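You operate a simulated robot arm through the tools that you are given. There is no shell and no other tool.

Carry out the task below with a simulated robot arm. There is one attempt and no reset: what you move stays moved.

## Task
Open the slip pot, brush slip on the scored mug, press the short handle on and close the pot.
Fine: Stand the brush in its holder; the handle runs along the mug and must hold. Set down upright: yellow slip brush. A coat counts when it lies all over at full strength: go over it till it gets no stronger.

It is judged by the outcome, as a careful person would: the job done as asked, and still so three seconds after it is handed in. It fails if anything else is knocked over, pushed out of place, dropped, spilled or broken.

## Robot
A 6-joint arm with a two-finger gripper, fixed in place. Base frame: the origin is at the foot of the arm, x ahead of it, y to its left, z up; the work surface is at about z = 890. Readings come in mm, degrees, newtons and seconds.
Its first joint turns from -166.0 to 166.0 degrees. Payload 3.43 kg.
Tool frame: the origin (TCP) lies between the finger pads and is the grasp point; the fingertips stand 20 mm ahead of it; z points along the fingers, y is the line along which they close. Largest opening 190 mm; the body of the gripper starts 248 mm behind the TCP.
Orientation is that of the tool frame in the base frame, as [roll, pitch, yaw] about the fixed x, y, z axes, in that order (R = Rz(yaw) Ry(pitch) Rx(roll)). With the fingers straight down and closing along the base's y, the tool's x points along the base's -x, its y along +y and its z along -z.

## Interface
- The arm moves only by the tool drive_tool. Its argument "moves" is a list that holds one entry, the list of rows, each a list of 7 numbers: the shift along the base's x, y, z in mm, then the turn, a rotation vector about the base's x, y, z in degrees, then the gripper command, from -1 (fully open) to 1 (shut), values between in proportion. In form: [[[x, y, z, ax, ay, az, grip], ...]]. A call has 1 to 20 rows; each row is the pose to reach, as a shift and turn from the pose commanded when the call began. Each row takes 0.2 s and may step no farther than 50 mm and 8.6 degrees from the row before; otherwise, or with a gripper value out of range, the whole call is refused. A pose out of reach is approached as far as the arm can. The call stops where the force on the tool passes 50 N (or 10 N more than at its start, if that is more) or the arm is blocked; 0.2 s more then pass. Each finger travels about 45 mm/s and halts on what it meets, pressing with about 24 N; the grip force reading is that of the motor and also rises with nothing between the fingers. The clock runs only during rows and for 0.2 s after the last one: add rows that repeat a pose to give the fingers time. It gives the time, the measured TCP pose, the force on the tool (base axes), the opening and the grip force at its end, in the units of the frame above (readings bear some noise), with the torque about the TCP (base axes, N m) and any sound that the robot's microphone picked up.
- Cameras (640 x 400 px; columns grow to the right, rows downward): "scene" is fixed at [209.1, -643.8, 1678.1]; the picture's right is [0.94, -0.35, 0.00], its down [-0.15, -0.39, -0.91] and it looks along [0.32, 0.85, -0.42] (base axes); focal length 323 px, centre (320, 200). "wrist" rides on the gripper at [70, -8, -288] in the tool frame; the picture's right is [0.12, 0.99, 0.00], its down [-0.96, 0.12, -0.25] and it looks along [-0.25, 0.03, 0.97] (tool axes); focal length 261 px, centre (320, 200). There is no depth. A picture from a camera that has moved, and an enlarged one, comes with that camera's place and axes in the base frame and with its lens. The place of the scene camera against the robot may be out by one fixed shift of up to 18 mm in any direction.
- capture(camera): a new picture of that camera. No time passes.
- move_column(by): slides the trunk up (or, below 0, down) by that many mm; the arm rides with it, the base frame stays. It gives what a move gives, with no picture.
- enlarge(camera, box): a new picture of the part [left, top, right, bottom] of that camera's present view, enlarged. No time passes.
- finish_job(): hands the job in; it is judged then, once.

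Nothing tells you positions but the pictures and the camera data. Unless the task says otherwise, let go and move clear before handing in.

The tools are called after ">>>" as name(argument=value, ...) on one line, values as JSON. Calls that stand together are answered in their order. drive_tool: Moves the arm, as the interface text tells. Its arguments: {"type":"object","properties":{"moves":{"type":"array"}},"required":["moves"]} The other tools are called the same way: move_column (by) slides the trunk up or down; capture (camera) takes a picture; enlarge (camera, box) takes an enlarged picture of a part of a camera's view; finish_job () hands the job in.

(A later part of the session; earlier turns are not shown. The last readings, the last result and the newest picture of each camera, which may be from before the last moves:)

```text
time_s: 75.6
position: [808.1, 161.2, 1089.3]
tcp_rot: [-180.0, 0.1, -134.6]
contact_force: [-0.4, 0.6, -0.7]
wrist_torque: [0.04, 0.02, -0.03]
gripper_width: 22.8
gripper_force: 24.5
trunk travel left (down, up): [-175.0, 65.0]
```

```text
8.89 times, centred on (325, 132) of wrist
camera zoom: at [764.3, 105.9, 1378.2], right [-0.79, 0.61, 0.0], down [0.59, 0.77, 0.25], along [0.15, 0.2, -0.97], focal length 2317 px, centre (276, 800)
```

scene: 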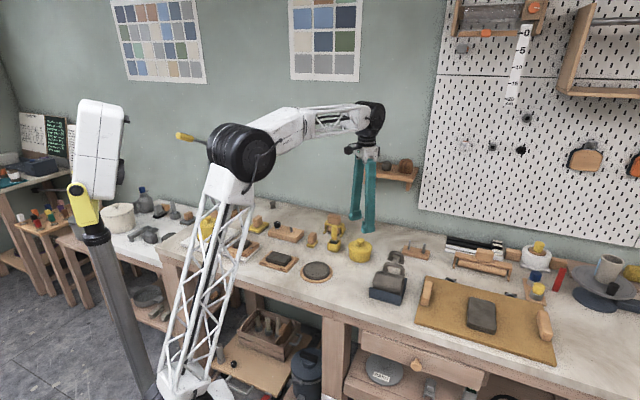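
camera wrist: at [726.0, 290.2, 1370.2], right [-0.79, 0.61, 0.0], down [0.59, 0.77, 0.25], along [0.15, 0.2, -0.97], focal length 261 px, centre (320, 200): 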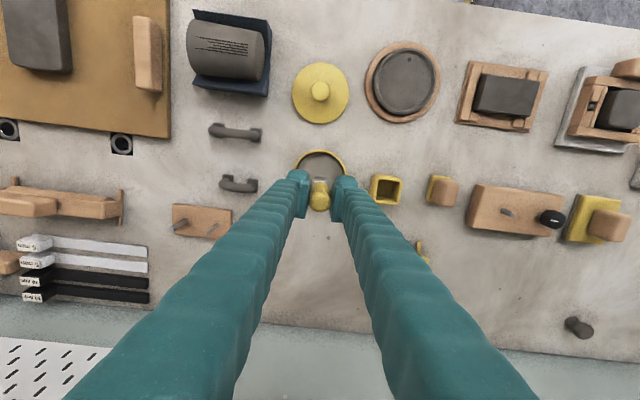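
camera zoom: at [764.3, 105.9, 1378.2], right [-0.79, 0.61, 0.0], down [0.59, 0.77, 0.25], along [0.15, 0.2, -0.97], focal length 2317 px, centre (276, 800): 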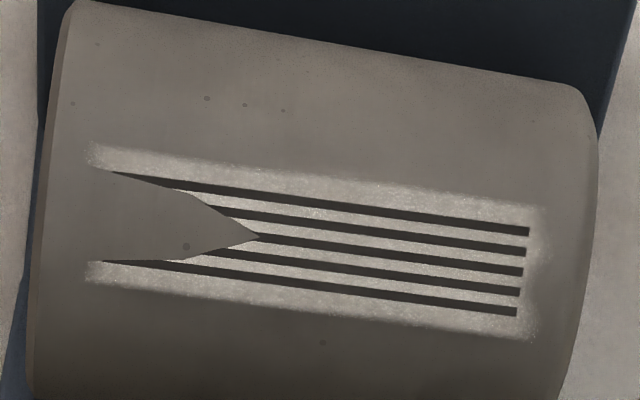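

The brush is reloaded. I'll do a slower, slightly longer round of strokes.

>>> drive_tool(moves=[[[-22, -22, -10, 0, 0, 0, 1], [-51, -39, -20, 0, 0, 0, 1], [-70.7, -24.1, -35, 0, 0, 0, 1], [-70.7, -24.1, -55.6, 0, 0, 0, 1], [-62.9, -31.7, -55, 0, 0, 0, 1], [-55, -39.4, -54.5, 0, 0, 0, 1], [-47.1, -47.1, -53.9, 0, 0, 0, 1], [-39.2, -54.8, -53.4, 0, 0, 0, 1], [-31.3, -62.5, -52.8, 0, 0, 0, 1], [-23.5, -70.1, -52.3, 0, 0, 0, 1], [-19.3, -65.8, -52.3, 0, 0, 0, 1], [-27.1, -58.2, -52.8, 0, 0, 0, 1], [-35, -50.5, -53.4, 0, 0, 0, 1], [-42.8, -42.8, -53.9, 0, 0, 0, 1], [-50.8, -35.1, -54.5, 0, 0, 0, 1], [-58.7, -27.4, -55, 0, 0, 0, 1], [-66.5, -19.8, -55.6, 0, 0, 0, 1], [-66.5, -19.8, -20, 0, 0, 0, 1], [-30, -8, -5, 0, 0, 0, 1], [0, 0, 0, 0, 0, 0, 1]]])

>>> enlarge(camera="wrist", box=[290, 110, 360, 155])

>>> enlarge(camera="scene", box=[375, 240, 420, 285])

```text
time_s: 79.8
position: [806.8, 162.4, 1091.5]
tcp_rot: [180.0, 0.0, -134.6]
contact_force: [-1.0, 0.1, 0.4]
wrist_torque: [0.05, -0.17, 0.02]
gripper_width: 22.7
gripper_force: 23.7
trunk travel left (down, up): [-175.0, 65.0]
```

```text
8.89 times, centred on (325, 132) of wrist
camera zoom: at [764.1, 106.5, 1379.5], right [-0.79, 0.61, 0.0], down [0.59, 0.77, 0.25], along [0.15, 0.2, -0.97], focal length 2317 px, centre (276, 800)
```

zoom: 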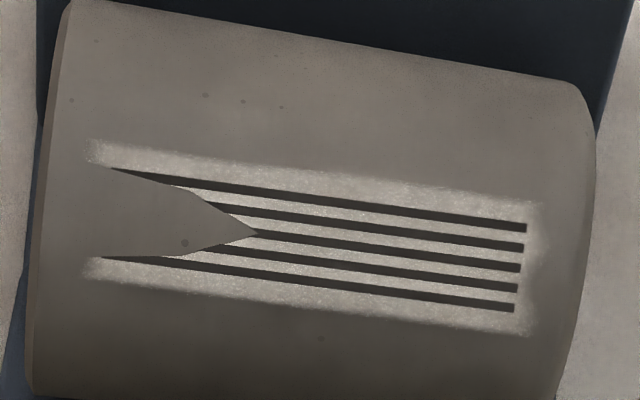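

```text
8.89 times, centred on (398, 262) of scene
camera zoom: at [209.1, -643.8, 1678.1], right [0.94, -0.35, 0.0], down [-0.15, -0.39, -0.91], along [0.32, 0.85, -0.42], focal length 2868 px, centre (-369, -356)
```

zoom: 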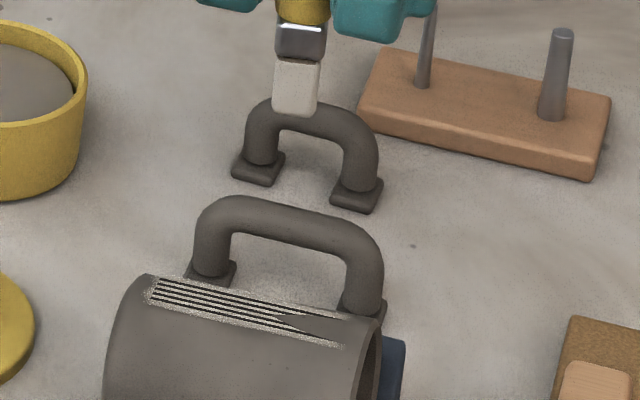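

The coat looks nearly saturated. I'll run further rounds to be sure it gains no more strength, lowering slightly to compensate for the brush creeping up in the grip.

>>> drive_tool(moves=[[[-22, -22, -10, 0, 0, 0, 1], [-51, -39, -20, 0, 0, 0, 1], [-70.7, -24.1, -35, 0, 0, 0, 1], [-70.7, -24.1, -56.8, 0, 0, 0, 1], [-62.9, -31.7, -56.2, 0, 0, 0, 1], [-55, -39.4, -55.7, 0, 0, 0, 1], [-47.1, -47.1, -55.1, 0, 0, 0, 1], [-39.2, -54.8, -54.6, 0, 0, 0, 1], [-31.3, -62.5, -54, 0, 0, 0, 1], [-23.5, -70.1, -53.5, 0, 0, 0, 1], [-19.3, -65.8, -53.5, 0, 0, 0, 1], [-27.1, -58.2, -54, 0, 0, 0, 1], [-35, -50.5, -54.6, 0, 0, 0, 1], [-42.8, -42.8, -55.1, 0, 0, 0, 1], [-50.8, -35.1, -55.7, 0, 0, 0, 1], [-58.7, -27.4, -56.2, 0, 0, 0, 1], [-66.5, -19.8, -56.8, 0, 0, 0, 1], [-66.5, -19.8, -20, 0, 0, 0, 1], [-30, -8, -5, 0, 0, 0, 1], [0, 0, 0, 0, 0, 0, 1]]])

>>> enlarge(camera="wrist", box=[290, 110, 360, 155])

>>> enlarge(camera="scene", box=[380, 262, 410, 282])

```text
time_s: 84.0
position: [806.8, 161.4, 1091.4]
tcp_rot: [180.0, 0.2, -134.6]
contact_force: [-0.3, 0.5, 0.5]
wrist_torque: [0.06, -0.19, -0.01]
gripper_width: 22.5
gripper_force: 24.4
trunk travel left (down, up): [-175.0, 65.0]
```

```text
8.89 times, centred on (325, 132) of wrist
camera zoom: at [763.2, 105.6, 1378.9], right [-0.79, 0.61, 0.0], down [0.59, 0.77, 0.25], along [0.15, 0.2, -0.97], focal length 2317 px, centre (276, 800)
```

zoom: 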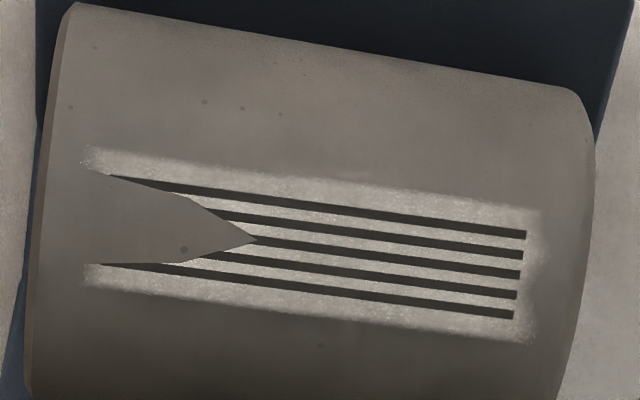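

```text
16.00 times, centred on (395, 272) of scene
camera zoom: at [209.1, -643.8, 1678.1], right [0.94, -0.35, 0.0], down [-0.15, -0.39, -0.91], along [0.32, 0.85, -0.42], focal length 5163 px, centre (-880, -952)
```

zoom: 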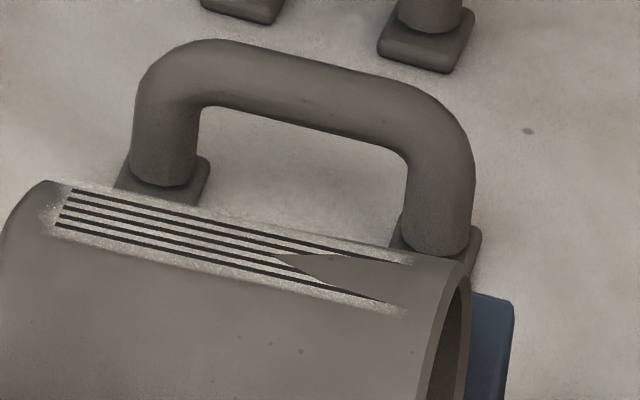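

The coat no longer changes, so it is at full strength. Next I'll take the brush back to its holder, turning it back to its original orientation on the way.

>>> drive_tool(moves=[[[-9.5, 23, 0, 0, 0, -7.9, 1], [-19.1, 46, 0, 0, 0, -15.8, 1], [-28.6, 69, 0, 0, 0, -23.7, 1], [-38.2, 92, 0, 0, 0, -31.6, 1], [-47.8, 115, 0, 0, 0, -39.5, 1], [-57.3, 138, 0, 0, 0, -47.4, 1], [-66.9, 161, 0, 0, 0, -55.4, 1], [-76.4, 184, 0, 0, 0, -63.3, 1], [-86, 207, 0, 0, 0, -71.2, 1], [-95.5, 230, 0, 0, 0, -79.2, 1], [-105, 253, 0, 0, 0, -87.1, 1], [-114.6, 276.2, 0, 0, 0, -95, 1], [-114.6, 276.2, -20, 0, 0, -95, 1], [-114.6, 276.2, -20, 0, 0, -95, 1]]])

>>> enlarge(camera="scene", box=[310, 195, 370, 255])

>>> enlarge(camera="wrist", box=[270, 130, 370, 210])

```text
time_s: 87.0
position: [693.5, 437.6, 1070.1]
tcp_rot: [179.9, -0.1, 130.5]
contact_force: [0.0, 0.8, -0.2]
wrist_torque: [0.02, 0.03, 0.0]
gripper_width: 22.8
gripper_force: 24.1
trunk travel left (down, up): [-175.0, 65.0]
```

```text
6.67 times, centred on (340, 225) of scene
camera zoom: at [209.1, -643.8, 1678.1], right [0.94, -0.35, 0.0], down [-0.15, -0.39, -0.91], along [0.32, 0.85, -0.42], focal length 2151 px, centre (187, 33)
```

zoom: 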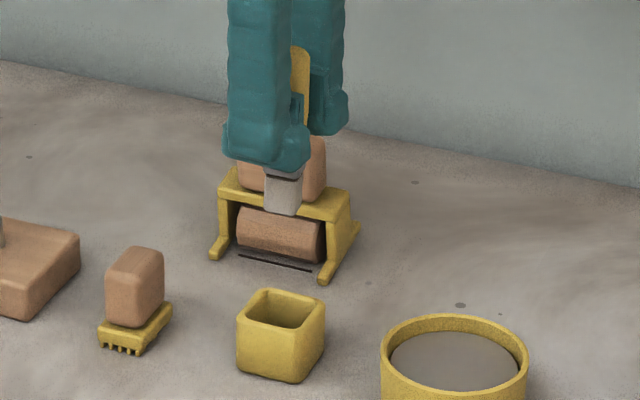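

```text
5.00 times, centred on (320, 170) of wrist
camera zoom: at [641.1, 486.6, 1357.8], right [0.68, 0.73, 0.0], down [0.71, -0.66, 0.25], along [0.18, -0.17, -0.97], focal length 1303 px, centre (320, 350)
```

zoom: 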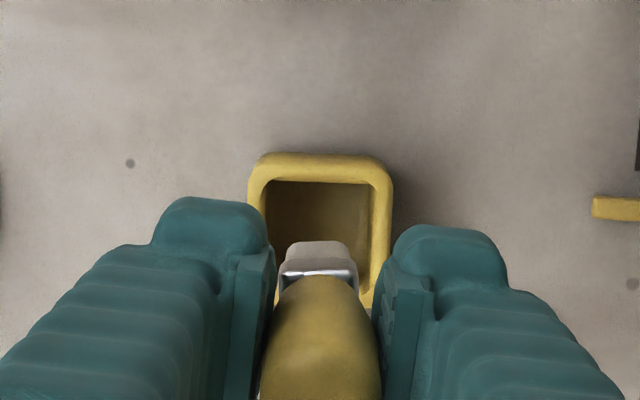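

The brush is over its holder and still close to vertical. I'll lower it in and feel for the bottom.

>>> drive_tool(moves=[[[0, 0, -20, 0, 0, 0, 1], [0, 0, -40, 0, 0, 0, 1], [0, 0, -58, 0, 0, 0, 1], [0, 0, -72, 0, 0, 0, 1], [0, 0, -84, 0, 0, 0, 1], [0, 0, -94, 0, 0, 0, 1], [0, 0, -94, 0, 0, 0, 1]]])

>>> enlarge(camera="scene", box=[310, 195, 370, 255])

>>> enlarge(camera="wrist", box=[270, 130, 370, 210])

```text
time_s: 88.6
position: [694.7, 438.8, 975.2]
tcp_rot: [-180.0, 0.0, 130.4]
contact_force: [0.1, -0.9, -0.4]
wrist_torque: [0.01, 0.01, -0.03]
gripper_width: 22.4
gripper_force: 24.1
trunk travel left (down, up): [-175.0, 65.0]
```

```text
6.67 times, centred on (340, 225) of scene
camera zoom: at [209.1, -643.8, 1678.1], right [0.94, -0.35, 0.0], down [-0.15, -0.39, -0.91], along [0.32, 0.85, -0.42], focal length 2151 px, centre (187, 33)
```

zoom: 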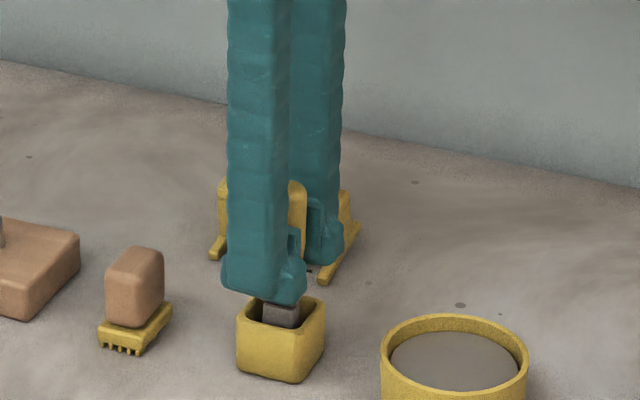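

```text
5.00 times, centred on (320, 170) of wrist
camera zoom: at [641.4, 486.8, 1263.8], right [0.68, 0.74, 0.0], down [0.71, -0.66, 0.25], along [0.18, -0.17, -0.97], focal length 1303 px, centre (320, 350)
```

zoom: 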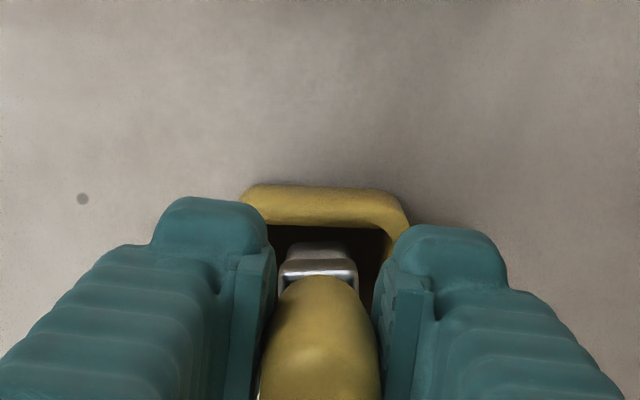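

>>> drive_tool(moves=[[[0, 0, -2, 0, 0, 0, 1], [0, 0, -4, 0, 0, 0, 1], [0, 0, -4, 0, 0, 0, 1]]])

>>> drive_tool(moves=[[[0, 0, -2, 0, 0, 0, 1], [0, 0, -2, 0, 0, 0, 1]]])

>>> drive_tool(moves=[[[0, 0, -2, 0, 0, 0, 1], [0, 0, -2, 0, 0, 0, 1]]])

>>> enlarge(camera="scene", box=[320, 210, 360, 255])

```text
time_s: 89.4
position: [693.9, 438.9, 971.5]
tcp_rot: [-179.9, -0.1, 130.4]
contact_force: [-0.8, 0.0, -0.7]
wrist_torque: [0.01, -0.01, -0.01]
gripper_width: 22.3
gripper_force: 23.5
trunk travel left (down, up): [-175.0, 65.0]
```

```text
time_s: 90.0
position: [694.0, 439.3, 969.2]
tcp_rot: [179.9, 0.0, 130.4]
contact_force: [0.7, -0.2, -0.7]
wrist_torque: [0.0, 0.0, 0.03]
gripper_width: 22.5
gripper_force: 23.6
trunk travel left (down, up): [-175.0, 65.0]
```

```text
time_s: 90.6
position: [693.5, 438.4, 967.1]
tcp_rot: [179.9, 0.0, 130.5]
contact_force: [-0.1, -0.1, -1.4]
wrist_torque: [0.01, -0.03, -0.01]
gripper_width: 22.3
gripper_force: 24.0
trunk travel left (down, up): [-175.0, 65.0]
```

```text
8.89 times, centred on (340, 232) of scene
camera zoom: at [209.1, -643.8, 1678.1], right [0.94, -0.35, 0.0], down [-0.15, -0.39, -0.91], along [0.32, 0.85, -0.42], focal length 2868 px, centre (142, -89)
```

zoom: 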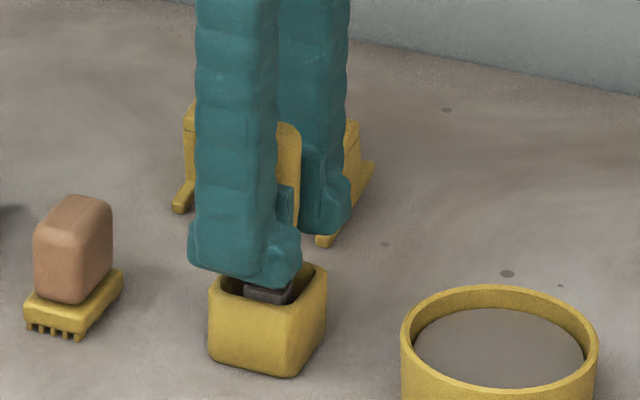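

>>> drive_tool(moves=[[[0, 0, -2, 0, 0, 0, 1], [0, 0, -2, 0, 0, 0, 1]]])

>>> drive_tool(moves=[[[0, 0, -1.5, 0, 0, 0, 1], [0, 0, -1.5, 0, 0, 0, 1]]])

>>> drive_tool(moves=[[[0, 0, -1.5, 0, 0, 0, 1], [0, 0, -1.5, 0, 0, 0, 1]]])

>>> enlarge(camera="scene", box=[320, 210, 360, 255])

```text
time_s: 91.2
position: [693.6, 439.3, 966.0]
tcp_rot: [-180.0, 0.0, 130.6]
contact_force: [0.2, 0.2, 0.1]
wrist_torque: [0.03, -0.04, 0.01]
gripper_width: 22.6
gripper_force: 23.8
trunk travel left (down, up): [-175.0, 65.0]
```

```text
time_s: 91.8
position: [694.4, 439.1, 963.8]
tcp_rot: [180.0, 0.1, 130.5]
contact_force: [0.4, 0.4, -0.3]
wrist_torque: [0.01, -0.01, -0.01]
gripper_width: 22.6
gripper_force: 24.3
trunk travel left (down, up): [-175.0, 65.0]
```

```text
time_s: 92.4
position: [695.0, 438.8, 962.2]
tcp_rot: [179.9, 0.0, 130.5]
contact_force: [1.1, 0.2, -0.1]
wrist_torque: [0.0, -0.02, 0.01]
gripper_width: 22.5
gripper_force: 24.6
trunk travel left (down, up): [-175.0, 65.0]
```

```text
8.89 times, centred on (340, 232) of scene
camera zoom: at [209.1, -643.8, 1678.1], right [0.94, -0.35, 0.0], down [-0.15, -0.39, -0.91], along [0.32, 0.85, -0.42], focal length 2868 px, centre (142, -89)
```

zoom: 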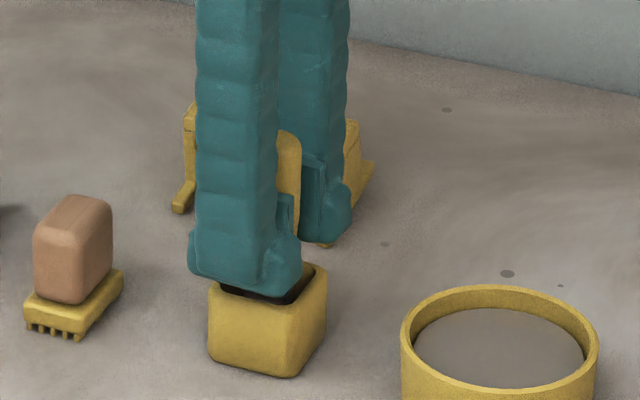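

The brush top is back at its original height, so it's standing on the holder floor. I'll open gently and rise.

>>> drive_tool(moves=[[[0, 0, 0, 0, 0, 0, 0.72], [0, 0, 0, 0, 0, 0, 0.65], [0, 0, 0, 0, 0, 0, 0.55], [0, 0, 0, 0, 0, 0, 0.45], [0, 0, 0, 0, 0, 0, 0.45], [0, 0, 15, 0, 0, 0, 0.45], [0, 0, 45, 0, 0, 0, 0.45], [0, 0, 85, 0, 0, 0, 0.45], [0, 0, 125, 0, 0, 0, 0.45], [0, 0, 125, 0, 0, 0, 0.45]]])

>>> enlarge(camera="scene", box=[315, 205, 365, 255])

>>> enlarge(camera="wrist", box=[270, 130, 370, 210])

```text
time_s: 94.6
position: [693.7, 439.0, 1087.4]
tcp_rot: [180.0, 0.0, 130.5]
contact_force: [-0.2, 0.1, 0.5]
wrist_torque: [-0.01, 0.01, 0.0]
gripper_width: 52.3
gripper_force: 0.0
trunk travel left (down, up): [-175.0, 65.0]
```

```text
8.00 times, centred on (340, 230) of scene
camera zoom: at [209.1, -643.8, 1678.1], right [0.94, -0.35, 0.0], down [-0.15, -0.39, -0.91], along [0.32, 0.85, -0.42], focal length 2581 px, centre (160, -40)
```

zoom: 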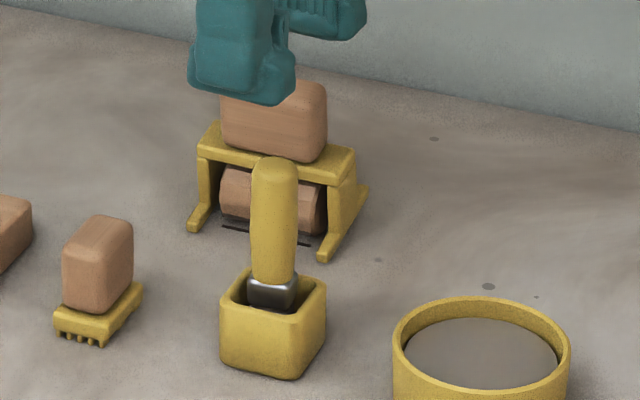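

```text
5.00 times, centred on (320, 170) of wrist
camera zoom: at [640.7, 486.8, 1375.7], right [0.68, 0.74, 0.0], down [0.71, -0.66, 0.25], along [0.18, -0.17, -0.97], focal length 1303 px, centre (320, 350)
```

zoom: 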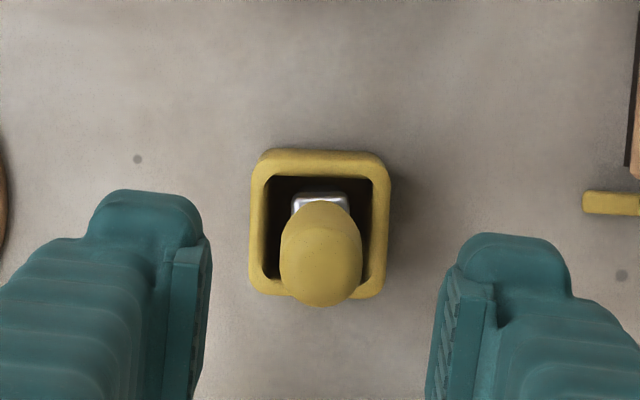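

The brush stands in its holder as at the start. Next I'll go over the short handle (feet near (910, 252) and (881, 289)) and inspect it from above.

>>> drive_tool(moves=[[[34, -28, 10, 0, 0, 0, 0.45], [68, -56, 10, 0, 0, 0, 0.5], [102, -84, 10, 0, 0, -1, 0.55], [136, -112, 10, 0, 0, -2, 0.58], [170, -140, 10, 0, 0, -2.5, 0.58], [202, -168, 0, 0, 0, -2.5, 0.58], [202, -168, -20, 0, 0, -2.5, 0.58], [202, -168, -20, 0, 0, -2.5, 0.58]]])

>>> enlarge(camera="wrist", box=[270, 130, 370, 210])

>>> enlarge(camera="scene", box=[370, 220, 430, 275])

>>> capture(camera="wrist")

```text
time_s: 96.4
position: [897.5, 269.2, 1066.7]
tcp_rot: [-179.9, -0.1, 128.1]
contact_force: [-0.4, 0.6, -0.1]
wrist_torque: [-0.01, 0.01, 0.01]
gripper_width: 39.8
gripper_force: 0.1
trunk travel left (down, up): [-175.0, 65.0]
```

```text
5.00 times, centred on (320, 170) of wrist
camera zoom: at [846.6, 319.9, 1355.3], right [0.71, 0.71, 0.0], down [0.68, -0.69, 0.25], along [0.17, -0.18, -0.97], focal length 1303 px, centre (320, 350)
```

zoom: 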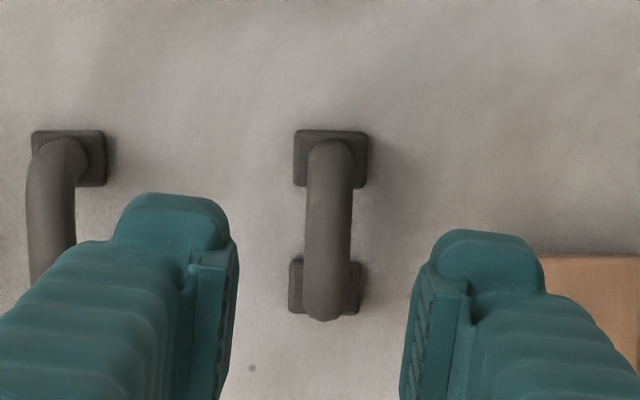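

```text
7.27 times, centred on (400, 248) of scene
camera zoom: at [209.1, -643.8, 1678.1], right [0.94, -0.35, 0.0], down [-0.15, -0.39, -0.91], along [0.32, 0.85, -0.42], focal length 2347 px, centre (-262, -146)
```

zoom: 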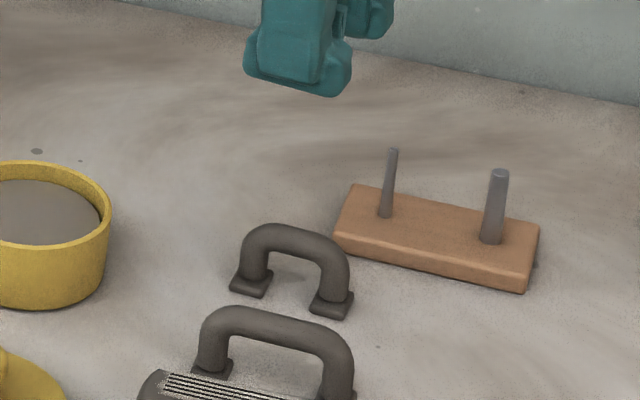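

```text
taken
camera wrist: at [846.6, 319.9, 1355.3], right [0.71, 0.71, 0.0], down [0.68, -0.69, 0.25], along [0.17, -0.18, -0.97], focal length 261 px, centre (320, 200)
```

wrist: 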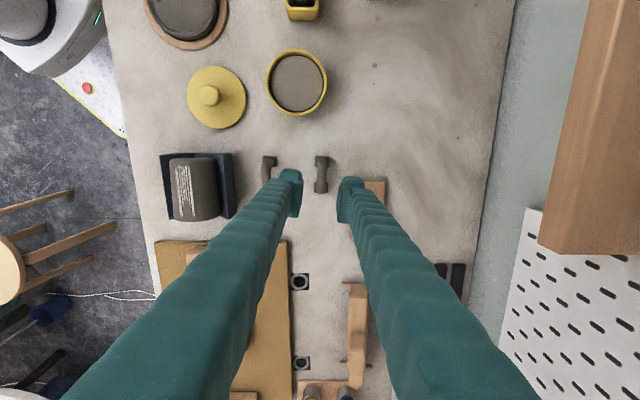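

The short handle's bar is about 15 mm thick with feet about 46 mm apart, running at about -47°, centered near (899.5, 271). I'll align the fingers across it and descend.

>>> drive_tool(moves=[[[3.8, 0.7, 0, 0, 0, 5, 0.58], [3.8, 0.7, -35, 0, 0, 5, 0.58], [3.8, 0.7, -70, 0, 0, 5, 0.58], [3.8, 0.7, -95, 0, 0, 5, 0.58], [3.8, 0.7, -95, 0, 0, 5, 0.58]]])

>>> enlarge(camera="wrist", box=[270, 140, 370, 220])

>>> enlarge(camera="scene", box=[375, 220, 425, 270])

```text
time_s: 97.6
position: [902.0, 272.8, 971.1]
tcp_rot: [-180.0, 0.1, 133.0]
contact_force: [-1.0, -0.1, 0.3]
wrist_torque: [-0.02, 0.01, -0.01]
gripper_width: 39.9
gripper_force: 0.1
trunk travel left (down, up): [-175.0, 65.0]
```

```text
5.00 times, centred on (320, 180) of wrist
camera zoom: at [845.4, 317.3, 1260.4], right [0.64, 0.76, 0.0], down [0.74, -0.62, 0.25], along [0.19, -0.16, -0.97], focal length 1303 px, centre (320, 300)
```

zoom: 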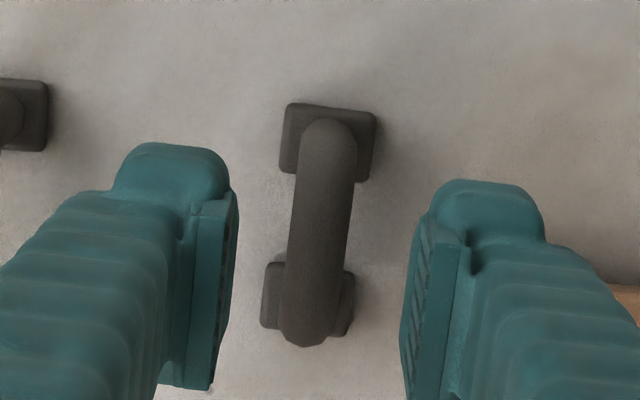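

```text
8.00 times, centred on (400, 245) of scene
camera zoom: at [209.1, -643.8, 1678.1], right [0.94, -0.35, 0.0], down [-0.15, -0.39, -0.91], along [0.32, 0.85, -0.42], focal length 2581 px, centre (-320, -160)
```

zoom: 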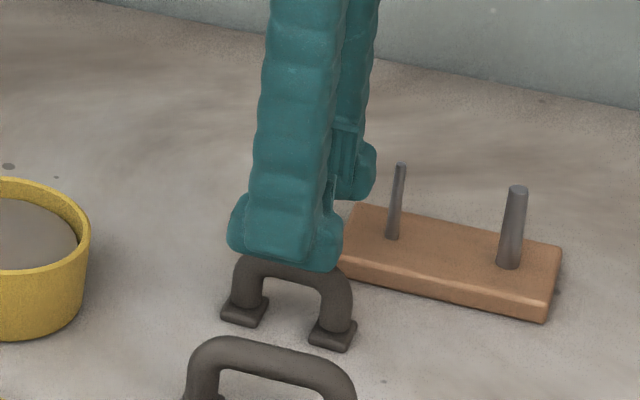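

The handle is aligned with the fingers and centered. I'll descend the rest of the way and close.

>>> drive_tool(moves=[[[0.8, 0.8, -20, 0, 0, 0, 0.58], [0.8, 0.8, -38, 0, 0, 0, 0.58], [0.8, 0.8, -47, 0, 0, 0, 0.58], [0.8, 0.8, -47, 0, 0, 0, 1], [0.8, 0.8, -47, 0, 0, 0, 1], [0.8, 0.8, -47, 0, 0, 0, 1], [0.8, 0.8, -47, 0, 0, 0, 1]]])

>>> enlarge(camera="scene", box=[375, 220, 425, 270])

>>> enlarge(camera="wrist", box=[270, 140, 370, 220])

```text
time_s: 99.2
position: [900.8, 273.3, 925.1]
tcp_rot: [179.9, 0.0, 133.0]
contact_force: [-0.4, 0.2, -0.8]
wrist_torque: [0.0, 0.02, -0.06]
gripper_width: 12.1
gripper_force: 23.6
trunk travel left (down, up): [-175.0, 65.0]
```

```text
8.00 times, centred on (400, 245) of scene
camera zoom: at [209.1, -643.8, 1678.1], right [0.94, -0.35, 0.0], down [-0.15, -0.39, -0.91], along [0.32, 0.85, -0.42], focal length 2581 px, centre (-320, -160)
```

zoom: 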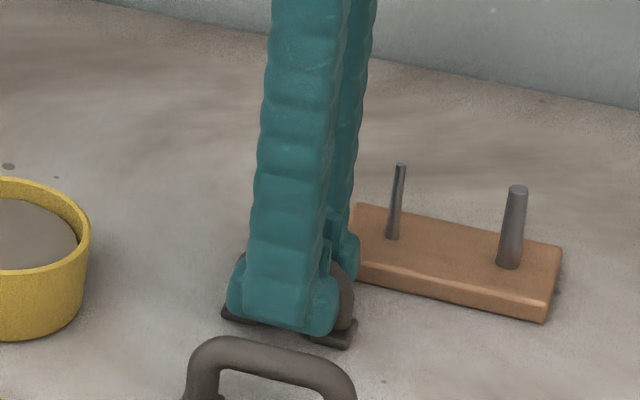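

```text
5.00 times, centred on (320, 180) of wrist
camera zoom: at [846.1, 318.2, 1213.7], right [0.64, 0.76, 0.0], down [0.74, -0.62, 0.25], along [0.19, -0.16, -0.97], focal length 1303 px, centre (320, 300)
```

zoom: 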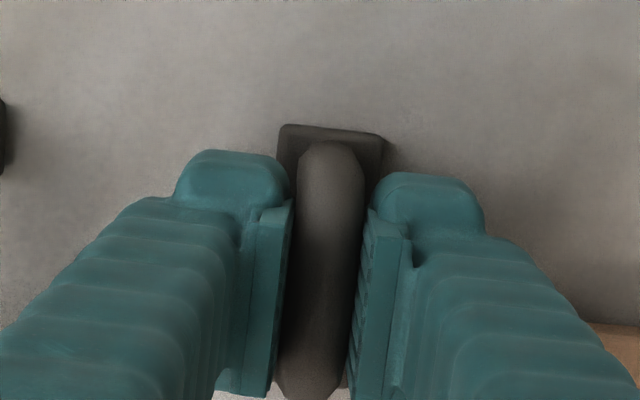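

Gripped at 12.1 mm across the bar. I'll lift it slowly and check it comes up straight.

>>> drive_tool(moves=[[[0, 0, 3, 0, 0, 0, 1], [0, 0, 8, 0, 0, 0, 1], [0, 0, 16, 0, 0, 0, 1], [0, 0, 28, 0, 0, 0, 1], [0, 0, 45, 0, 0, 0, 1], [0, 0, 65, 0, 0, 0, 1], [0, 0, 90, 0, 0, 0, 1], [0, 0, 120, 0, 0, 0, 1], [0, 0, 150, 0, 0, 0, 1], [0, 0, 150, 0, 0, 0, 1]]])

>>> enlarge(camera="scene", box=[370, 190, 430, 270])

>>> enlarge(camera="wrist", box=[270, 140, 370, 220])

```text
time_s: 101.4
position: [899.2, 271.5, 1075.8]
tcp_rot: [180.0, 0.0, 132.9]
contact_force: [0.5, -1.2, -1.1]
wrist_torque: [-0.02, -0.05, 0.03]
gripper_width: 12.1
gripper_force: 23.9
trunk travel left (down, up): [-175.0, 65.0]
```

```text
5.00 times, centred on (400, 230) of scene
camera zoom: at [209.1, -643.8, 1678.1], right [0.94, -0.35, 0.0], down [-0.15, -0.39, -0.91], along [0.32, 0.85, -0.42], focal length 1613 px, centre (-80, 50)
```

zoom: 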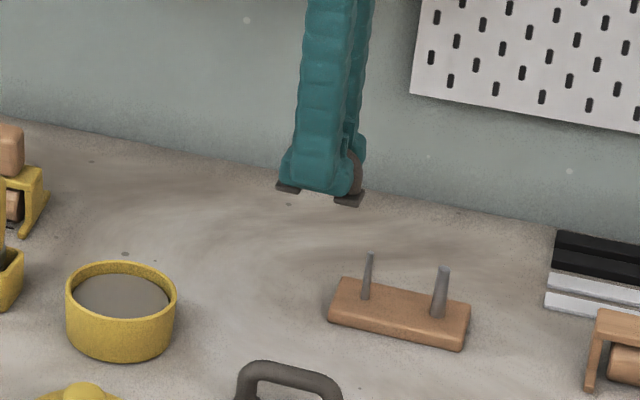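

```text
5.00 times, centred on (320, 180) of wrist
camera zoom: at [845.7, 317.6, 1364.6], right [0.64, 0.76, 0.0], down [0.74, -0.62, 0.25], along [0.19, -0.16, -0.97], focal length 1303 px, centre (320, 300)
```

zoom: 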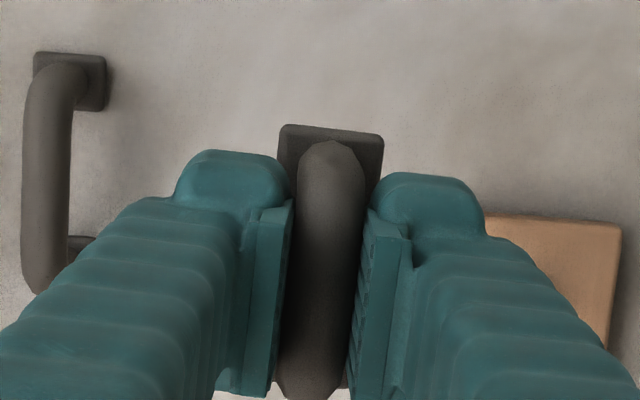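

The handle hangs straight, its feet about 36 mm below the grasp point. I'll carry it over the coated patch, turning it to the mug's axis (-44.5°) and tilting about 2.5° to match the mug's slope, and stop above.

>>> drive_tool(moves=[[[-20, -23, 0, 0, 0, 0.5, 1], [-48, -54, 0, 0, 0, 1, 1], [-76, -86, 0, -0.5, -0.5, 1.5, 1], [-104, -118, 0, -1, -1, 2, 1], [-125, -142, 0, -1.5, -1.5, 2.6, 1], [-137.4, -155.9, 0, -1.75, -1.785, 2.6, 1], [-137.4, -155.9, -20, -1.75, -1.785, 2.6, 1], [-137.4, -155.9, -40, -1.75, -1.785, 2.6, 1], [-137.4, -155.9, -40, -1.75, -1.785, 2.6, 1]]])

>>> enlarge(camera="scene", box=[365, 230, 425, 300])

>>> enlarge(camera="wrist", box=[270, 130, 370, 210])

>>> capture(camera="wrist")

```text
time_s: 103.4
position: [763.2, 117.0, 1035.5]
tcp_rot: [-180.0, 2.5, 135.6]
contact_force: [0.6, -0.2, -1.0]
wrist_torque: [-0.03, 0.02, 0.0]
gripper_width: 12.0
gripper_force: 24.0
trunk travel left (down, up): [-175.0, 65.0]
```

```text
5.71 times, centred on (395, 265) of scene
camera zoom: at [209.1, -643.8, 1678.1], right [0.94, -0.35, 0.0], down [-0.15, -0.39, -0.91], along [0.32, 0.85, -0.42], focal length 1844 px, centre (-109, -171)
```

zoom: 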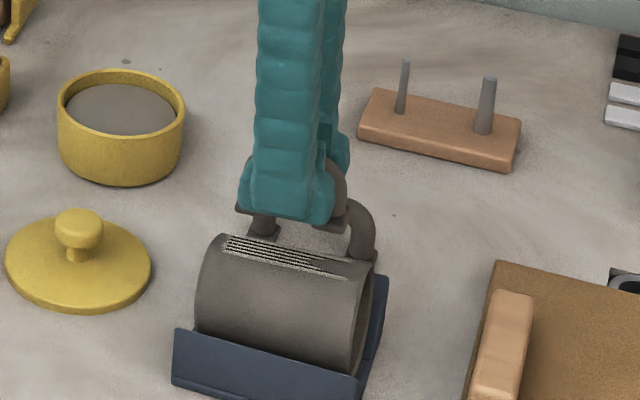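

```text
5.00 times, centred on (320, 170) of wrist
camera zoom: at [697.1, 167.9, 1320.4], right [0.61, 0.79, 0.0], down [0.76, -0.58, 0.29], along [0.23, -0.18, -0.96], focal length 1303 px, centre (320, 350)
```

zoom: 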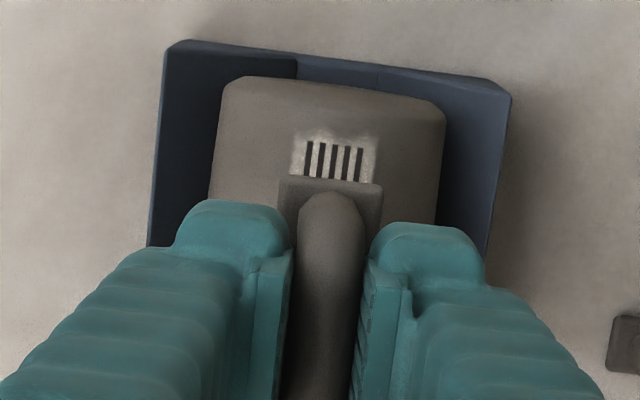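

```text
taken
camera wrist: at [697.1, 167.9, 1320.4], right [0.61, 0.79, 0.0], down [0.76, -0.58, 0.29], along [0.23, -0.18, -0.96], focal length 261 px, centre (320, 200)
```

wrist: 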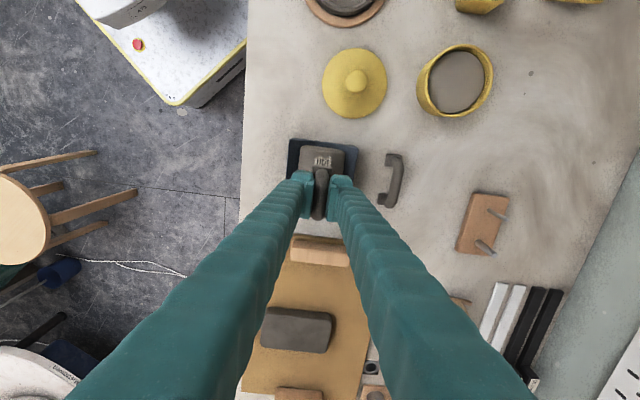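

The wrist view shows the handle lined up with the coated patch within about a millimetre sideways; I'll shift it 2 mm toward the rim to center it lengthwise, then descend in small steps.

>>> drive_tool(moves=[[[1.6, -1.2, -5, 0, 0, 0, 1], [1.6, -1.2, -12, 0, 0, 0, 1], [1.6, -1.2, -18, 0, 0, 0, 1], [1.6, -1.2, -22, 0, 0, 0, 1], [1.6, -1.2, -22, 0, 0, 0, 1]]])

>>> enlarge(camera="scene", box=[375, 240, 415, 285])

>>> enlarge(camera="wrist", box=[270, 130, 370, 210])

```text
time_s: 104.6
position: [763.5, 115.1, 1013.3]
tcp_rot: [-179.9, 2.4, 135.6]
contact_force: [0.1, -0.1, -0.9]
wrist_torque: [0.01, 0.03, -0.01]
gripper_width: 11.9
gripper_force: 24.0
trunk travel left (down, up): [-175.0, 65.0]
```

```text
8.89 times, centred on (395, 262) of scene
camera zoom: at [209.1, -643.8, 1678.1], right [0.94, -0.35, 0.0], down [-0.15, -0.39, -0.91], along [0.32, 0.85, -0.42], focal length 2868 px, centre (-347, -356)
```

zoom: 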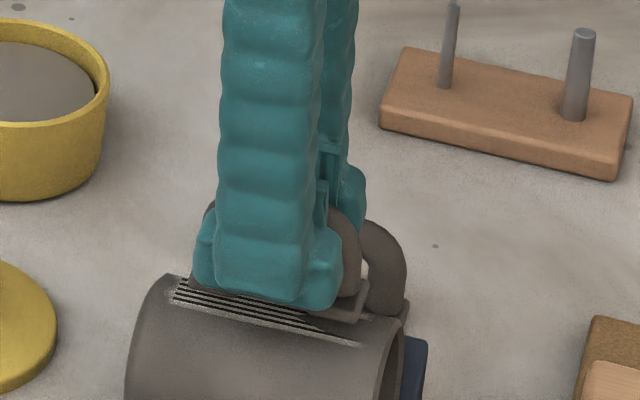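

```text
5.00 times, centred on (320, 170) of wrist
camera zoom: at [698.5, 166.4, 1298.6], right [0.61, 0.79, 0.0], down [0.76, -0.58, 0.29], along [0.23, -0.18, -0.96], focal length 1303 px, centre (320, 350)
```

zoom: 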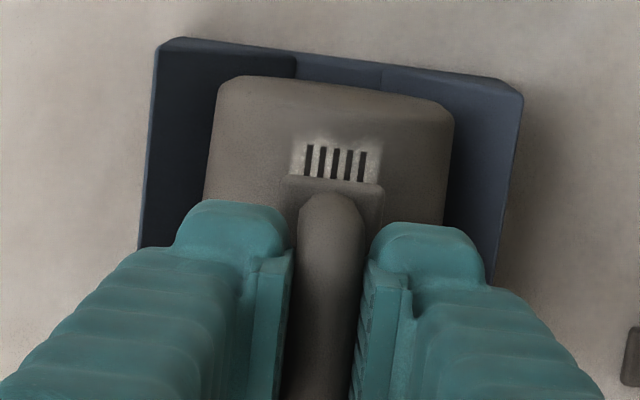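

Checking more closely, the handle sits about 4–5 mm too far toward the rim and 0.7 mm to one side. I'll correct that while still above the surface and look again.

>>> drive_tool(moves=[[[-2.7, 3.6, 0, 0, 0, 0, 1], [-2.7, 3.6, -1, 0, 0, 0, 1]]])

>>> enlarge(camera="scene", box=[378, 248, 410, 280])

>>> enlarge(camera="wrist", box=[290, 140, 350, 190])

```text
time_s: 105.2
position: [760.6, 118.9, 1013.0]
tcp_rot: [179.9, 2.5, 135.5]
contact_force: [-0.3, 0.0, -1.0]
wrist_torque: [-0.02, 0.0, 0.01]
gripper_width: 12.1
gripper_force: 24.2
trunk travel left (down, up): [-175.0, 65.0]
```

```text
12.50 times, centred on (394, 264) of scene
camera zoom: at [209.1, -643.8, 1678.1], right [0.94, -0.35, 0.0], down [-0.15, -0.39, -0.91], along [0.32, 0.85, -0.42], focal length 4033 px, centre (-605, -600)
```

zoom: 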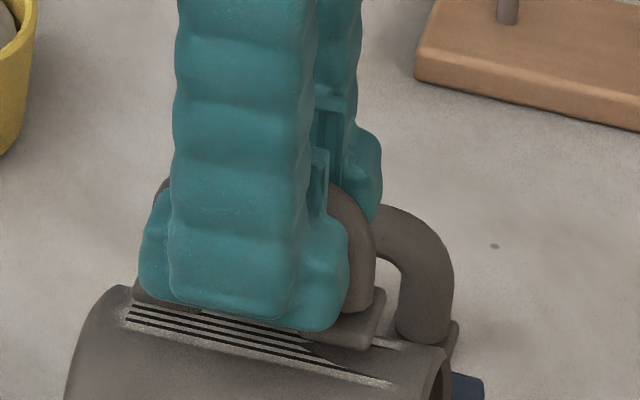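

```text
8.00 times, centred on (320, 165) of wrist
camera zoom: at [696.1, 170.2, 1298.1], right [0.61, 0.79, 0.0], down [0.76, -0.58, 0.29], along [0.23, -0.18, -0.96], focal length 2085 px, centre (320, 480)
```

zoom: 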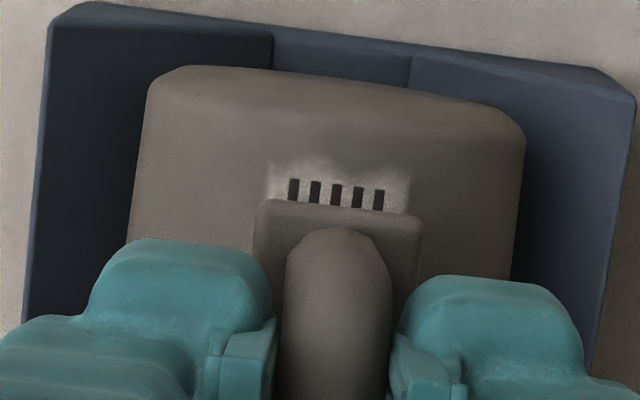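

The handle is now centered over the coat in both directions. I'll descend in small steps until contact.

>>> drive_tool(moves=[[[0, 0, -1.5, 0, 0, 0, 1], [0, 0, -1.5, 0, 0, 0, 1]]])

>>> drive_tool(moves=[[[0, 0, -1.5, 0, 0, 0, 1], [0, 0, -1.5, 0, 0, 0, 1]]])

>>> drive_tool(moves=[[[0, 0, -1, 0, 0, 0, 1], [0, 0, -1, 0, 0, 0, 1]]])

>>> enlarge(camera="scene", box=[378, 248, 410, 280])

```text
time_s: 105.8
position: [761.6, 117.9, 1012.0]
tcp_rot: [180.0, 2.5, 135.6]
contact_force: [-0.3, -0.3, -0.5]
wrist_torque: [0.03, 0.0, -0.03]
gripper_width: 11.9
gripper_force: 24.1
trunk travel left (down, up): [-175.0, 65.0]
```

```text
time_s: 106.4
position: [762.2, 118.2, 1009.7]
tcp_rot: [179.9, 2.6, 135.6]
contact_force: [0.0, -0.3, -0.9]
wrist_torque: [-0.02, 0.0, 0.0]
gripper_width: 12.0
gripper_force: 24.0
trunk travel left (down, up): [-175.0, 65.0]
```

```text
time_s: 107.0
position: [763.4, 118.7, 1008.9]
tcp_rot: [180.0, 2.6, 135.6]
contact_force: [-0.1, -0.1, -0.8]
wrist_torque: [0.0, 0.02, -0.01]
gripper_width: 12.1
gripper_force: 24.4
trunk travel left (down, up): [-175.0, 65.0]
```

```text
12.50 times, centred on (394, 264) of scene
camera zoom: at [209.1, -643.8, 1678.1], right [0.94, -0.35, 0.0], down [-0.15, -0.39, -0.91], along [0.32, 0.85, -0.42], focal length 4033 px, centre (-605, -600)
```

zoom: 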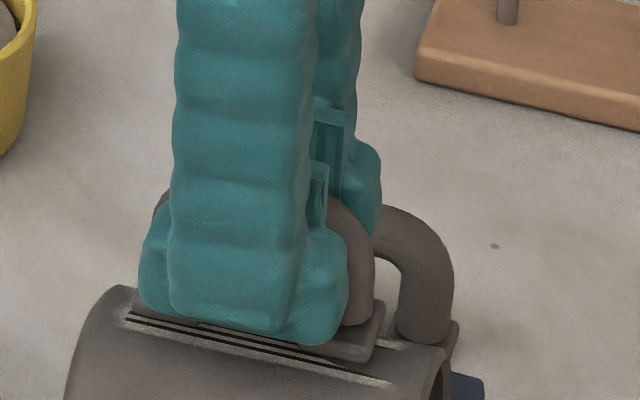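

>>> drive_tool(moves=[[[0, 0, -1, 0, 0, 0, 1], [0, 0, -1, 0, 0, 0, 1]]])

>>> drive_tool(moves=[[[0, 0, -1, 0, 0, 0, 1], [0, 0, -1, 0, 0, 0, 1]]])

>>> drive_tool(moves=[[[0, 0, -1, 0, 0, 0, 1], [0, 0, -1, 0, 0, 0, 1]]])

>>> enlarge(camera="scene", box=[378, 248, 410, 280])

```text
time_s: 107.6
position: [761.8, 119.2, 1007.5]
tcp_rot: [180.0, 2.5, 135.6]
contact_force: [-0.3, 0.1, -1.2]
wrist_torque: [-0.02, -0.01, -0.01]
gripper_width: 12.1
gripper_force: 24.1
trunk travel left (down, up): [-175.0, 65.0]
```

```text
time_s: 108.2
position: [761.0, 118.7, 1007.0]
tcp_rot: [-180.0, 2.5, 135.6]
contact_force: [0.6, 0.1, -0.8]
wrist_torque: [-0.01, 0.0, -0.02]
gripper_width: 12.2
gripper_force: 24.0
trunk travel left (down, up): [-175.0, 65.0]
```

```text
time_s: 108.8
position: [762.1, 117.8, 1005.7]
tcp_rot: [179.9, 2.5, 135.6]
contact_force: [0.0, 0.6, -1.1]
wrist_torque: [-0.01, -0.01, -0.02]
gripper_width: 12.0
gripper_force: 23.5
trunk travel left (down, up): [-175.0, 65.0]
```

```text
12.50 times, centred on (394, 264) of scene
camera zoom: at [209.1, -643.8, 1678.1], right [0.94, -0.35, 0.0], down [-0.15, -0.39, -0.91], along [0.32, 0.85, -0.42], focal length 4033 px, centre (-605, -600)
```

zoom: 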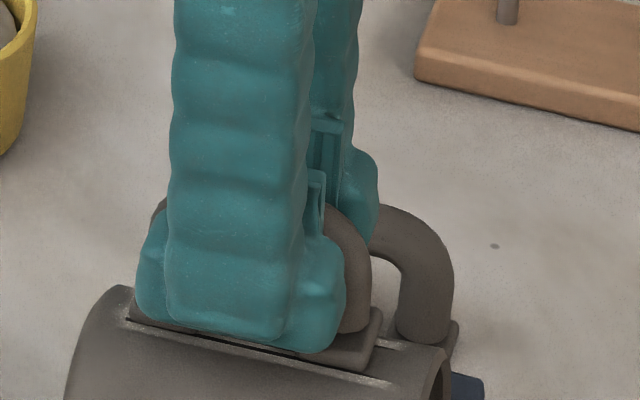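

>>> drive_tool(moves=[[[0, 0, -1, 0, 0, 0, 1], [0, 0, -1, 0, 0, 0, 1]]])

>>> drive_tool(moves=[[[0, 0, -1, 0, 0, 0, 1], [0, 0, -1, 0, 0, 0, 1]]])

>>> enlarge(camera="scene", box=[378, 248, 410, 280])

>>> enlarge(camera="wrist", box=[290, 140, 350, 190])

```text
time_s: 109.4
position: [762.8, 117.6, 1004.0]
tcp_rot: [180.0, 2.5, 135.6]
contact_force: [0.0, -0.5, 0.2]
wrist_torque: [0.03, 0.03, 0.01]
gripper_width: 12.0
gripper_force: 24.2
trunk travel left (down, up): [-175.0, 65.0]
```

```text
time_s: 110.0
position: [761.6, 118.5, 1004.6]
tcp_rot: [-180.0, 2.5, 135.7]
contact_force: [0.9, -0.4, -1.6]
wrist_torque: [-0.03, -0.02, -0.02]
gripper_width: 11.9
gripper_force: 23.8
trunk travel left (down, up): [-175.0, 65.0]
```

```text
12.50 times, centred on (394, 264) of scene
camera zoom: at [209.1, -643.8, 1678.1], right [0.94, -0.35, 0.0], down [-0.15, -0.39, -0.91], along [0.32, 0.85, -0.42], focal length 4033 px, centre (-605, -600)
```

zoom: 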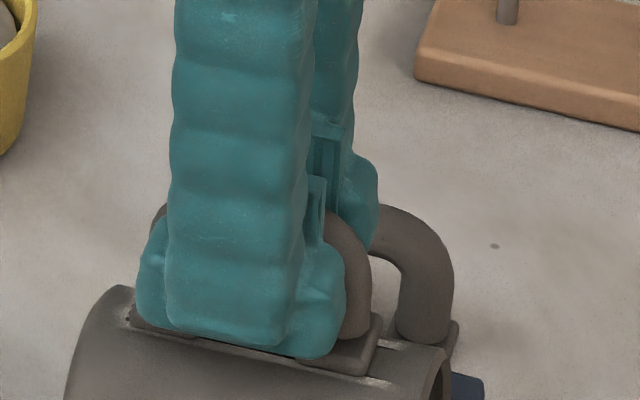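

```text
8.00 times, centred on (320, 165) of wrist
camera zoom: at [696.2, 170.3, 1289.0], right [0.61, 0.79, 0.0], down [0.76, -0.58, 0.29], along [0.23, -0.18, -0.96], focal length 2085 px, centre (320, 480)
```

zoom: 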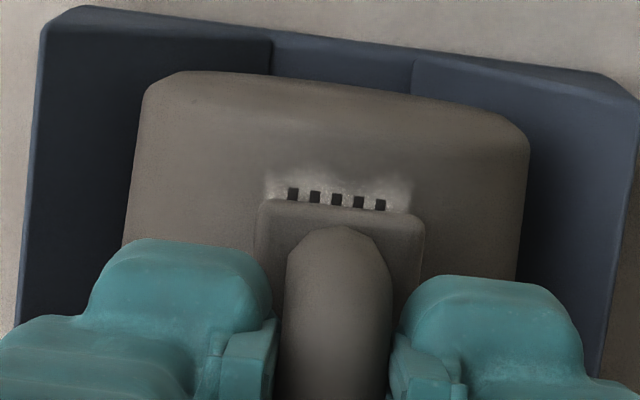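

>>> drive_tool(moves=[[[0, 0, -1, 0, 0, 0, 1], [0, 0, -1, 0, 0, 0, 1]]])

>>> drive_tool(moves=[[[0, 0, -1, 0, 0, 0, 1], [0, 0, -1, 0, 0, 0, 1]]])

>>> enlarge(camera="scene", box=[378, 248, 410, 280])

```text
time_s: 110.6
position: [761.9, 118.9, 1003.2]
tcp_rot: [-180.0, 2.5, 135.6]
contact_force: [0.0, 0.3, -1.3]
wrist_torque: [-0.03, -0.03, 0.01]
gripper_width: 11.8
gripper_force: 24.2
trunk travel left (down, up): [-175.0, 65.0]
```

```text
time_s: 111.2
position: [762.1, 119.0, 1001.6]
tcp_rot: [179.8, 2.4, 135.6]
contact_force: [0.4, 0.1, 2.5]
wrist_torque: [-0.12, -0.11, 0.01]
gripper_width: 11.9
gripper_force: 24.2
trunk travel left (down, up): [-175.0, 65.0]
```

```text
12.50 times, centred on (394, 264) of scene
camera zoom: at [209.1, -643.8, 1678.1], right [0.94, -0.35, 0.0], down [-0.15, -0.39, -0.91], along [0.32, 0.85, -0.42], focal length 4033 px, centre (-605, -600)
```

zoom: 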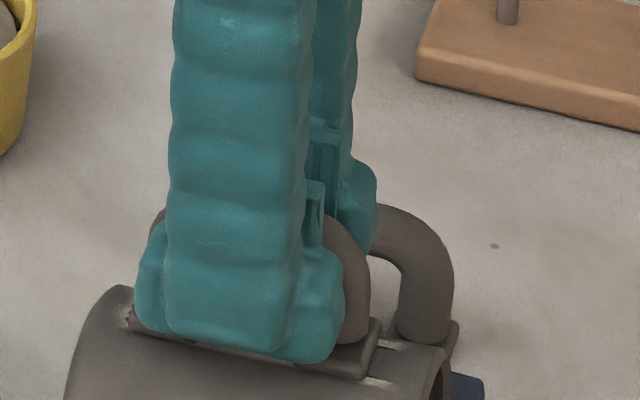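

First contact: about 2.5 N with a torque showing the rim-side foot touches first. I'll add a degree of tilt and settle slightly lower so both feet bear.

>>> drive_tool(moves=[[[0, 0, 0, -0.7, -0.714, 0, 1], [0, 0, 0, -0.7, -0.714, 0, 1]]])

>>> drive_tool(moves=[[[0, 0, -0.7, 0, 0, 0, 1], [0, 0, -0.7, 0, 0, 0, 1]]])

>>> drive_tool(moves=[[[0, 0, -0.5, 0, 0, 0, 1], [0, 0, -0.5, 0, 0, 0, 1]]])

```text
time_s: 111.8
position: [762.1, 118.7, 1001.0]
tcp_rot: [179.8, 3.5, 135.6]
contact_force: [0.0, 1.9, 0.3]
wrist_torque: [-0.01, -0.03, 0.0]
gripper_width: 12.1
gripper_force: 24.0
trunk travel left (down, up): [-175.0, 65.0]
```

```text
time_s: 112.4
position: [761.8, 118.8, 1002.0]
tcp_rot: [179.9, 3.5, 135.6]
contact_force: [1.9, 3.3, 6.9]
wrist_torque: [-0.1, -0.14, 0.06]
gripper_width: 12.1
gripper_force: 24.1
trunk travel left (down, up): [-175.0, 65.0]
```

```text
time_s: 113.0
position: [761.3, 118.8, 1001.4]
tcp_rot: [180.0, 3.4, 135.6]
contact_force: [3.1, 5.2, 13.9]
wrist_torque: [-0.06, -0.07, 0.04]
gripper_width: 12.2
gripper_force: 24.1
trunk travel left (down, up): [-175.0, 65.0]
```

The contact now bears about 14 N but with some sideways force. I'll look before pressing further.

>>> enlarge(camera="scene", box=[378, 248, 410, 280])

>>> enlarge(camera="wrist", box=[290, 140, 350, 190])

>>> enlarge(camera="scene", box=[360, 240, 425, 310])

```text
12.50 times, centred on (394, 264) of scene
camera zoom: at [209.1, -643.8, 1678.1], right [0.94, -0.35, 0.0], down [-0.15, -0.39, -0.91], along [0.32, 0.85, -0.42], focal length 4033 px, centre (-605, -600)
```

zoom: 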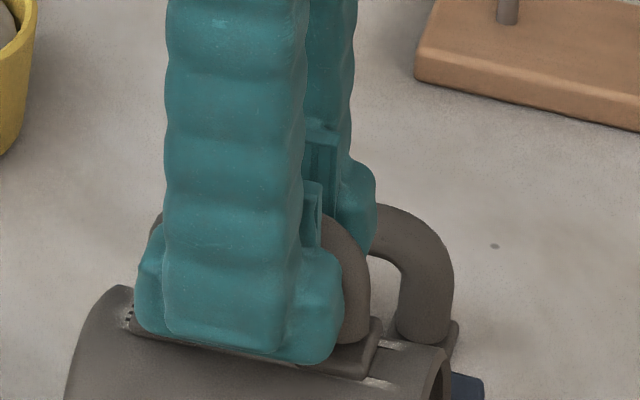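

```text
8.00 times, centred on (320, 165) of wrist
camera zoom: at [692.1, 174.1, 1285.0], right [0.61, 0.79, -0.01], down [0.76, -0.58, 0.31], along [0.24, -0.19, -0.95], focal length 2085 px, centre (320, 480)
```

zoom: 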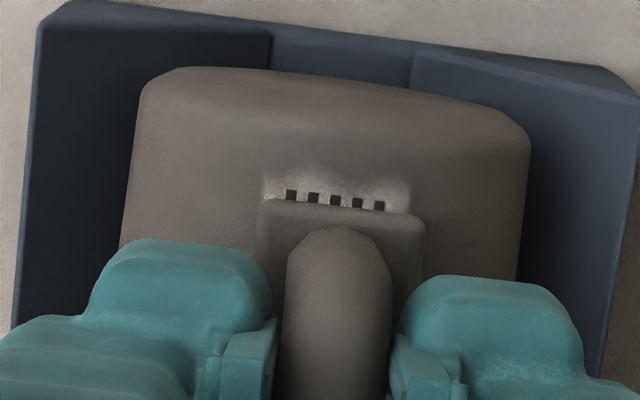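

```text
5.71 times, centred on (392, 275) of scene
camera zoom: at [209.1, -643.8, 1678.1], right [0.94, -0.35, 0.0], down [-0.15, -0.39, -0.91], along [0.32, 0.85, -0.42], focal length 1844 px, centre (-94, -229)
```

zoom: 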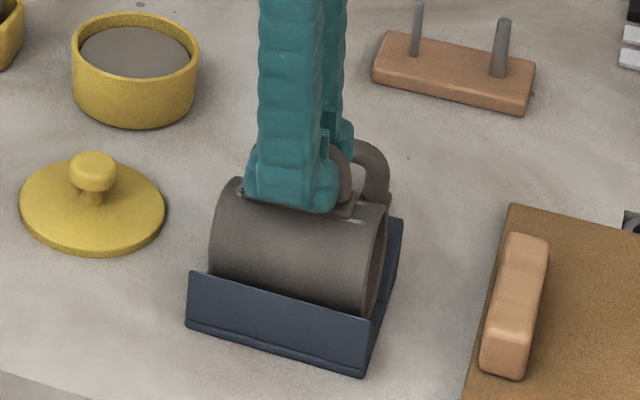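

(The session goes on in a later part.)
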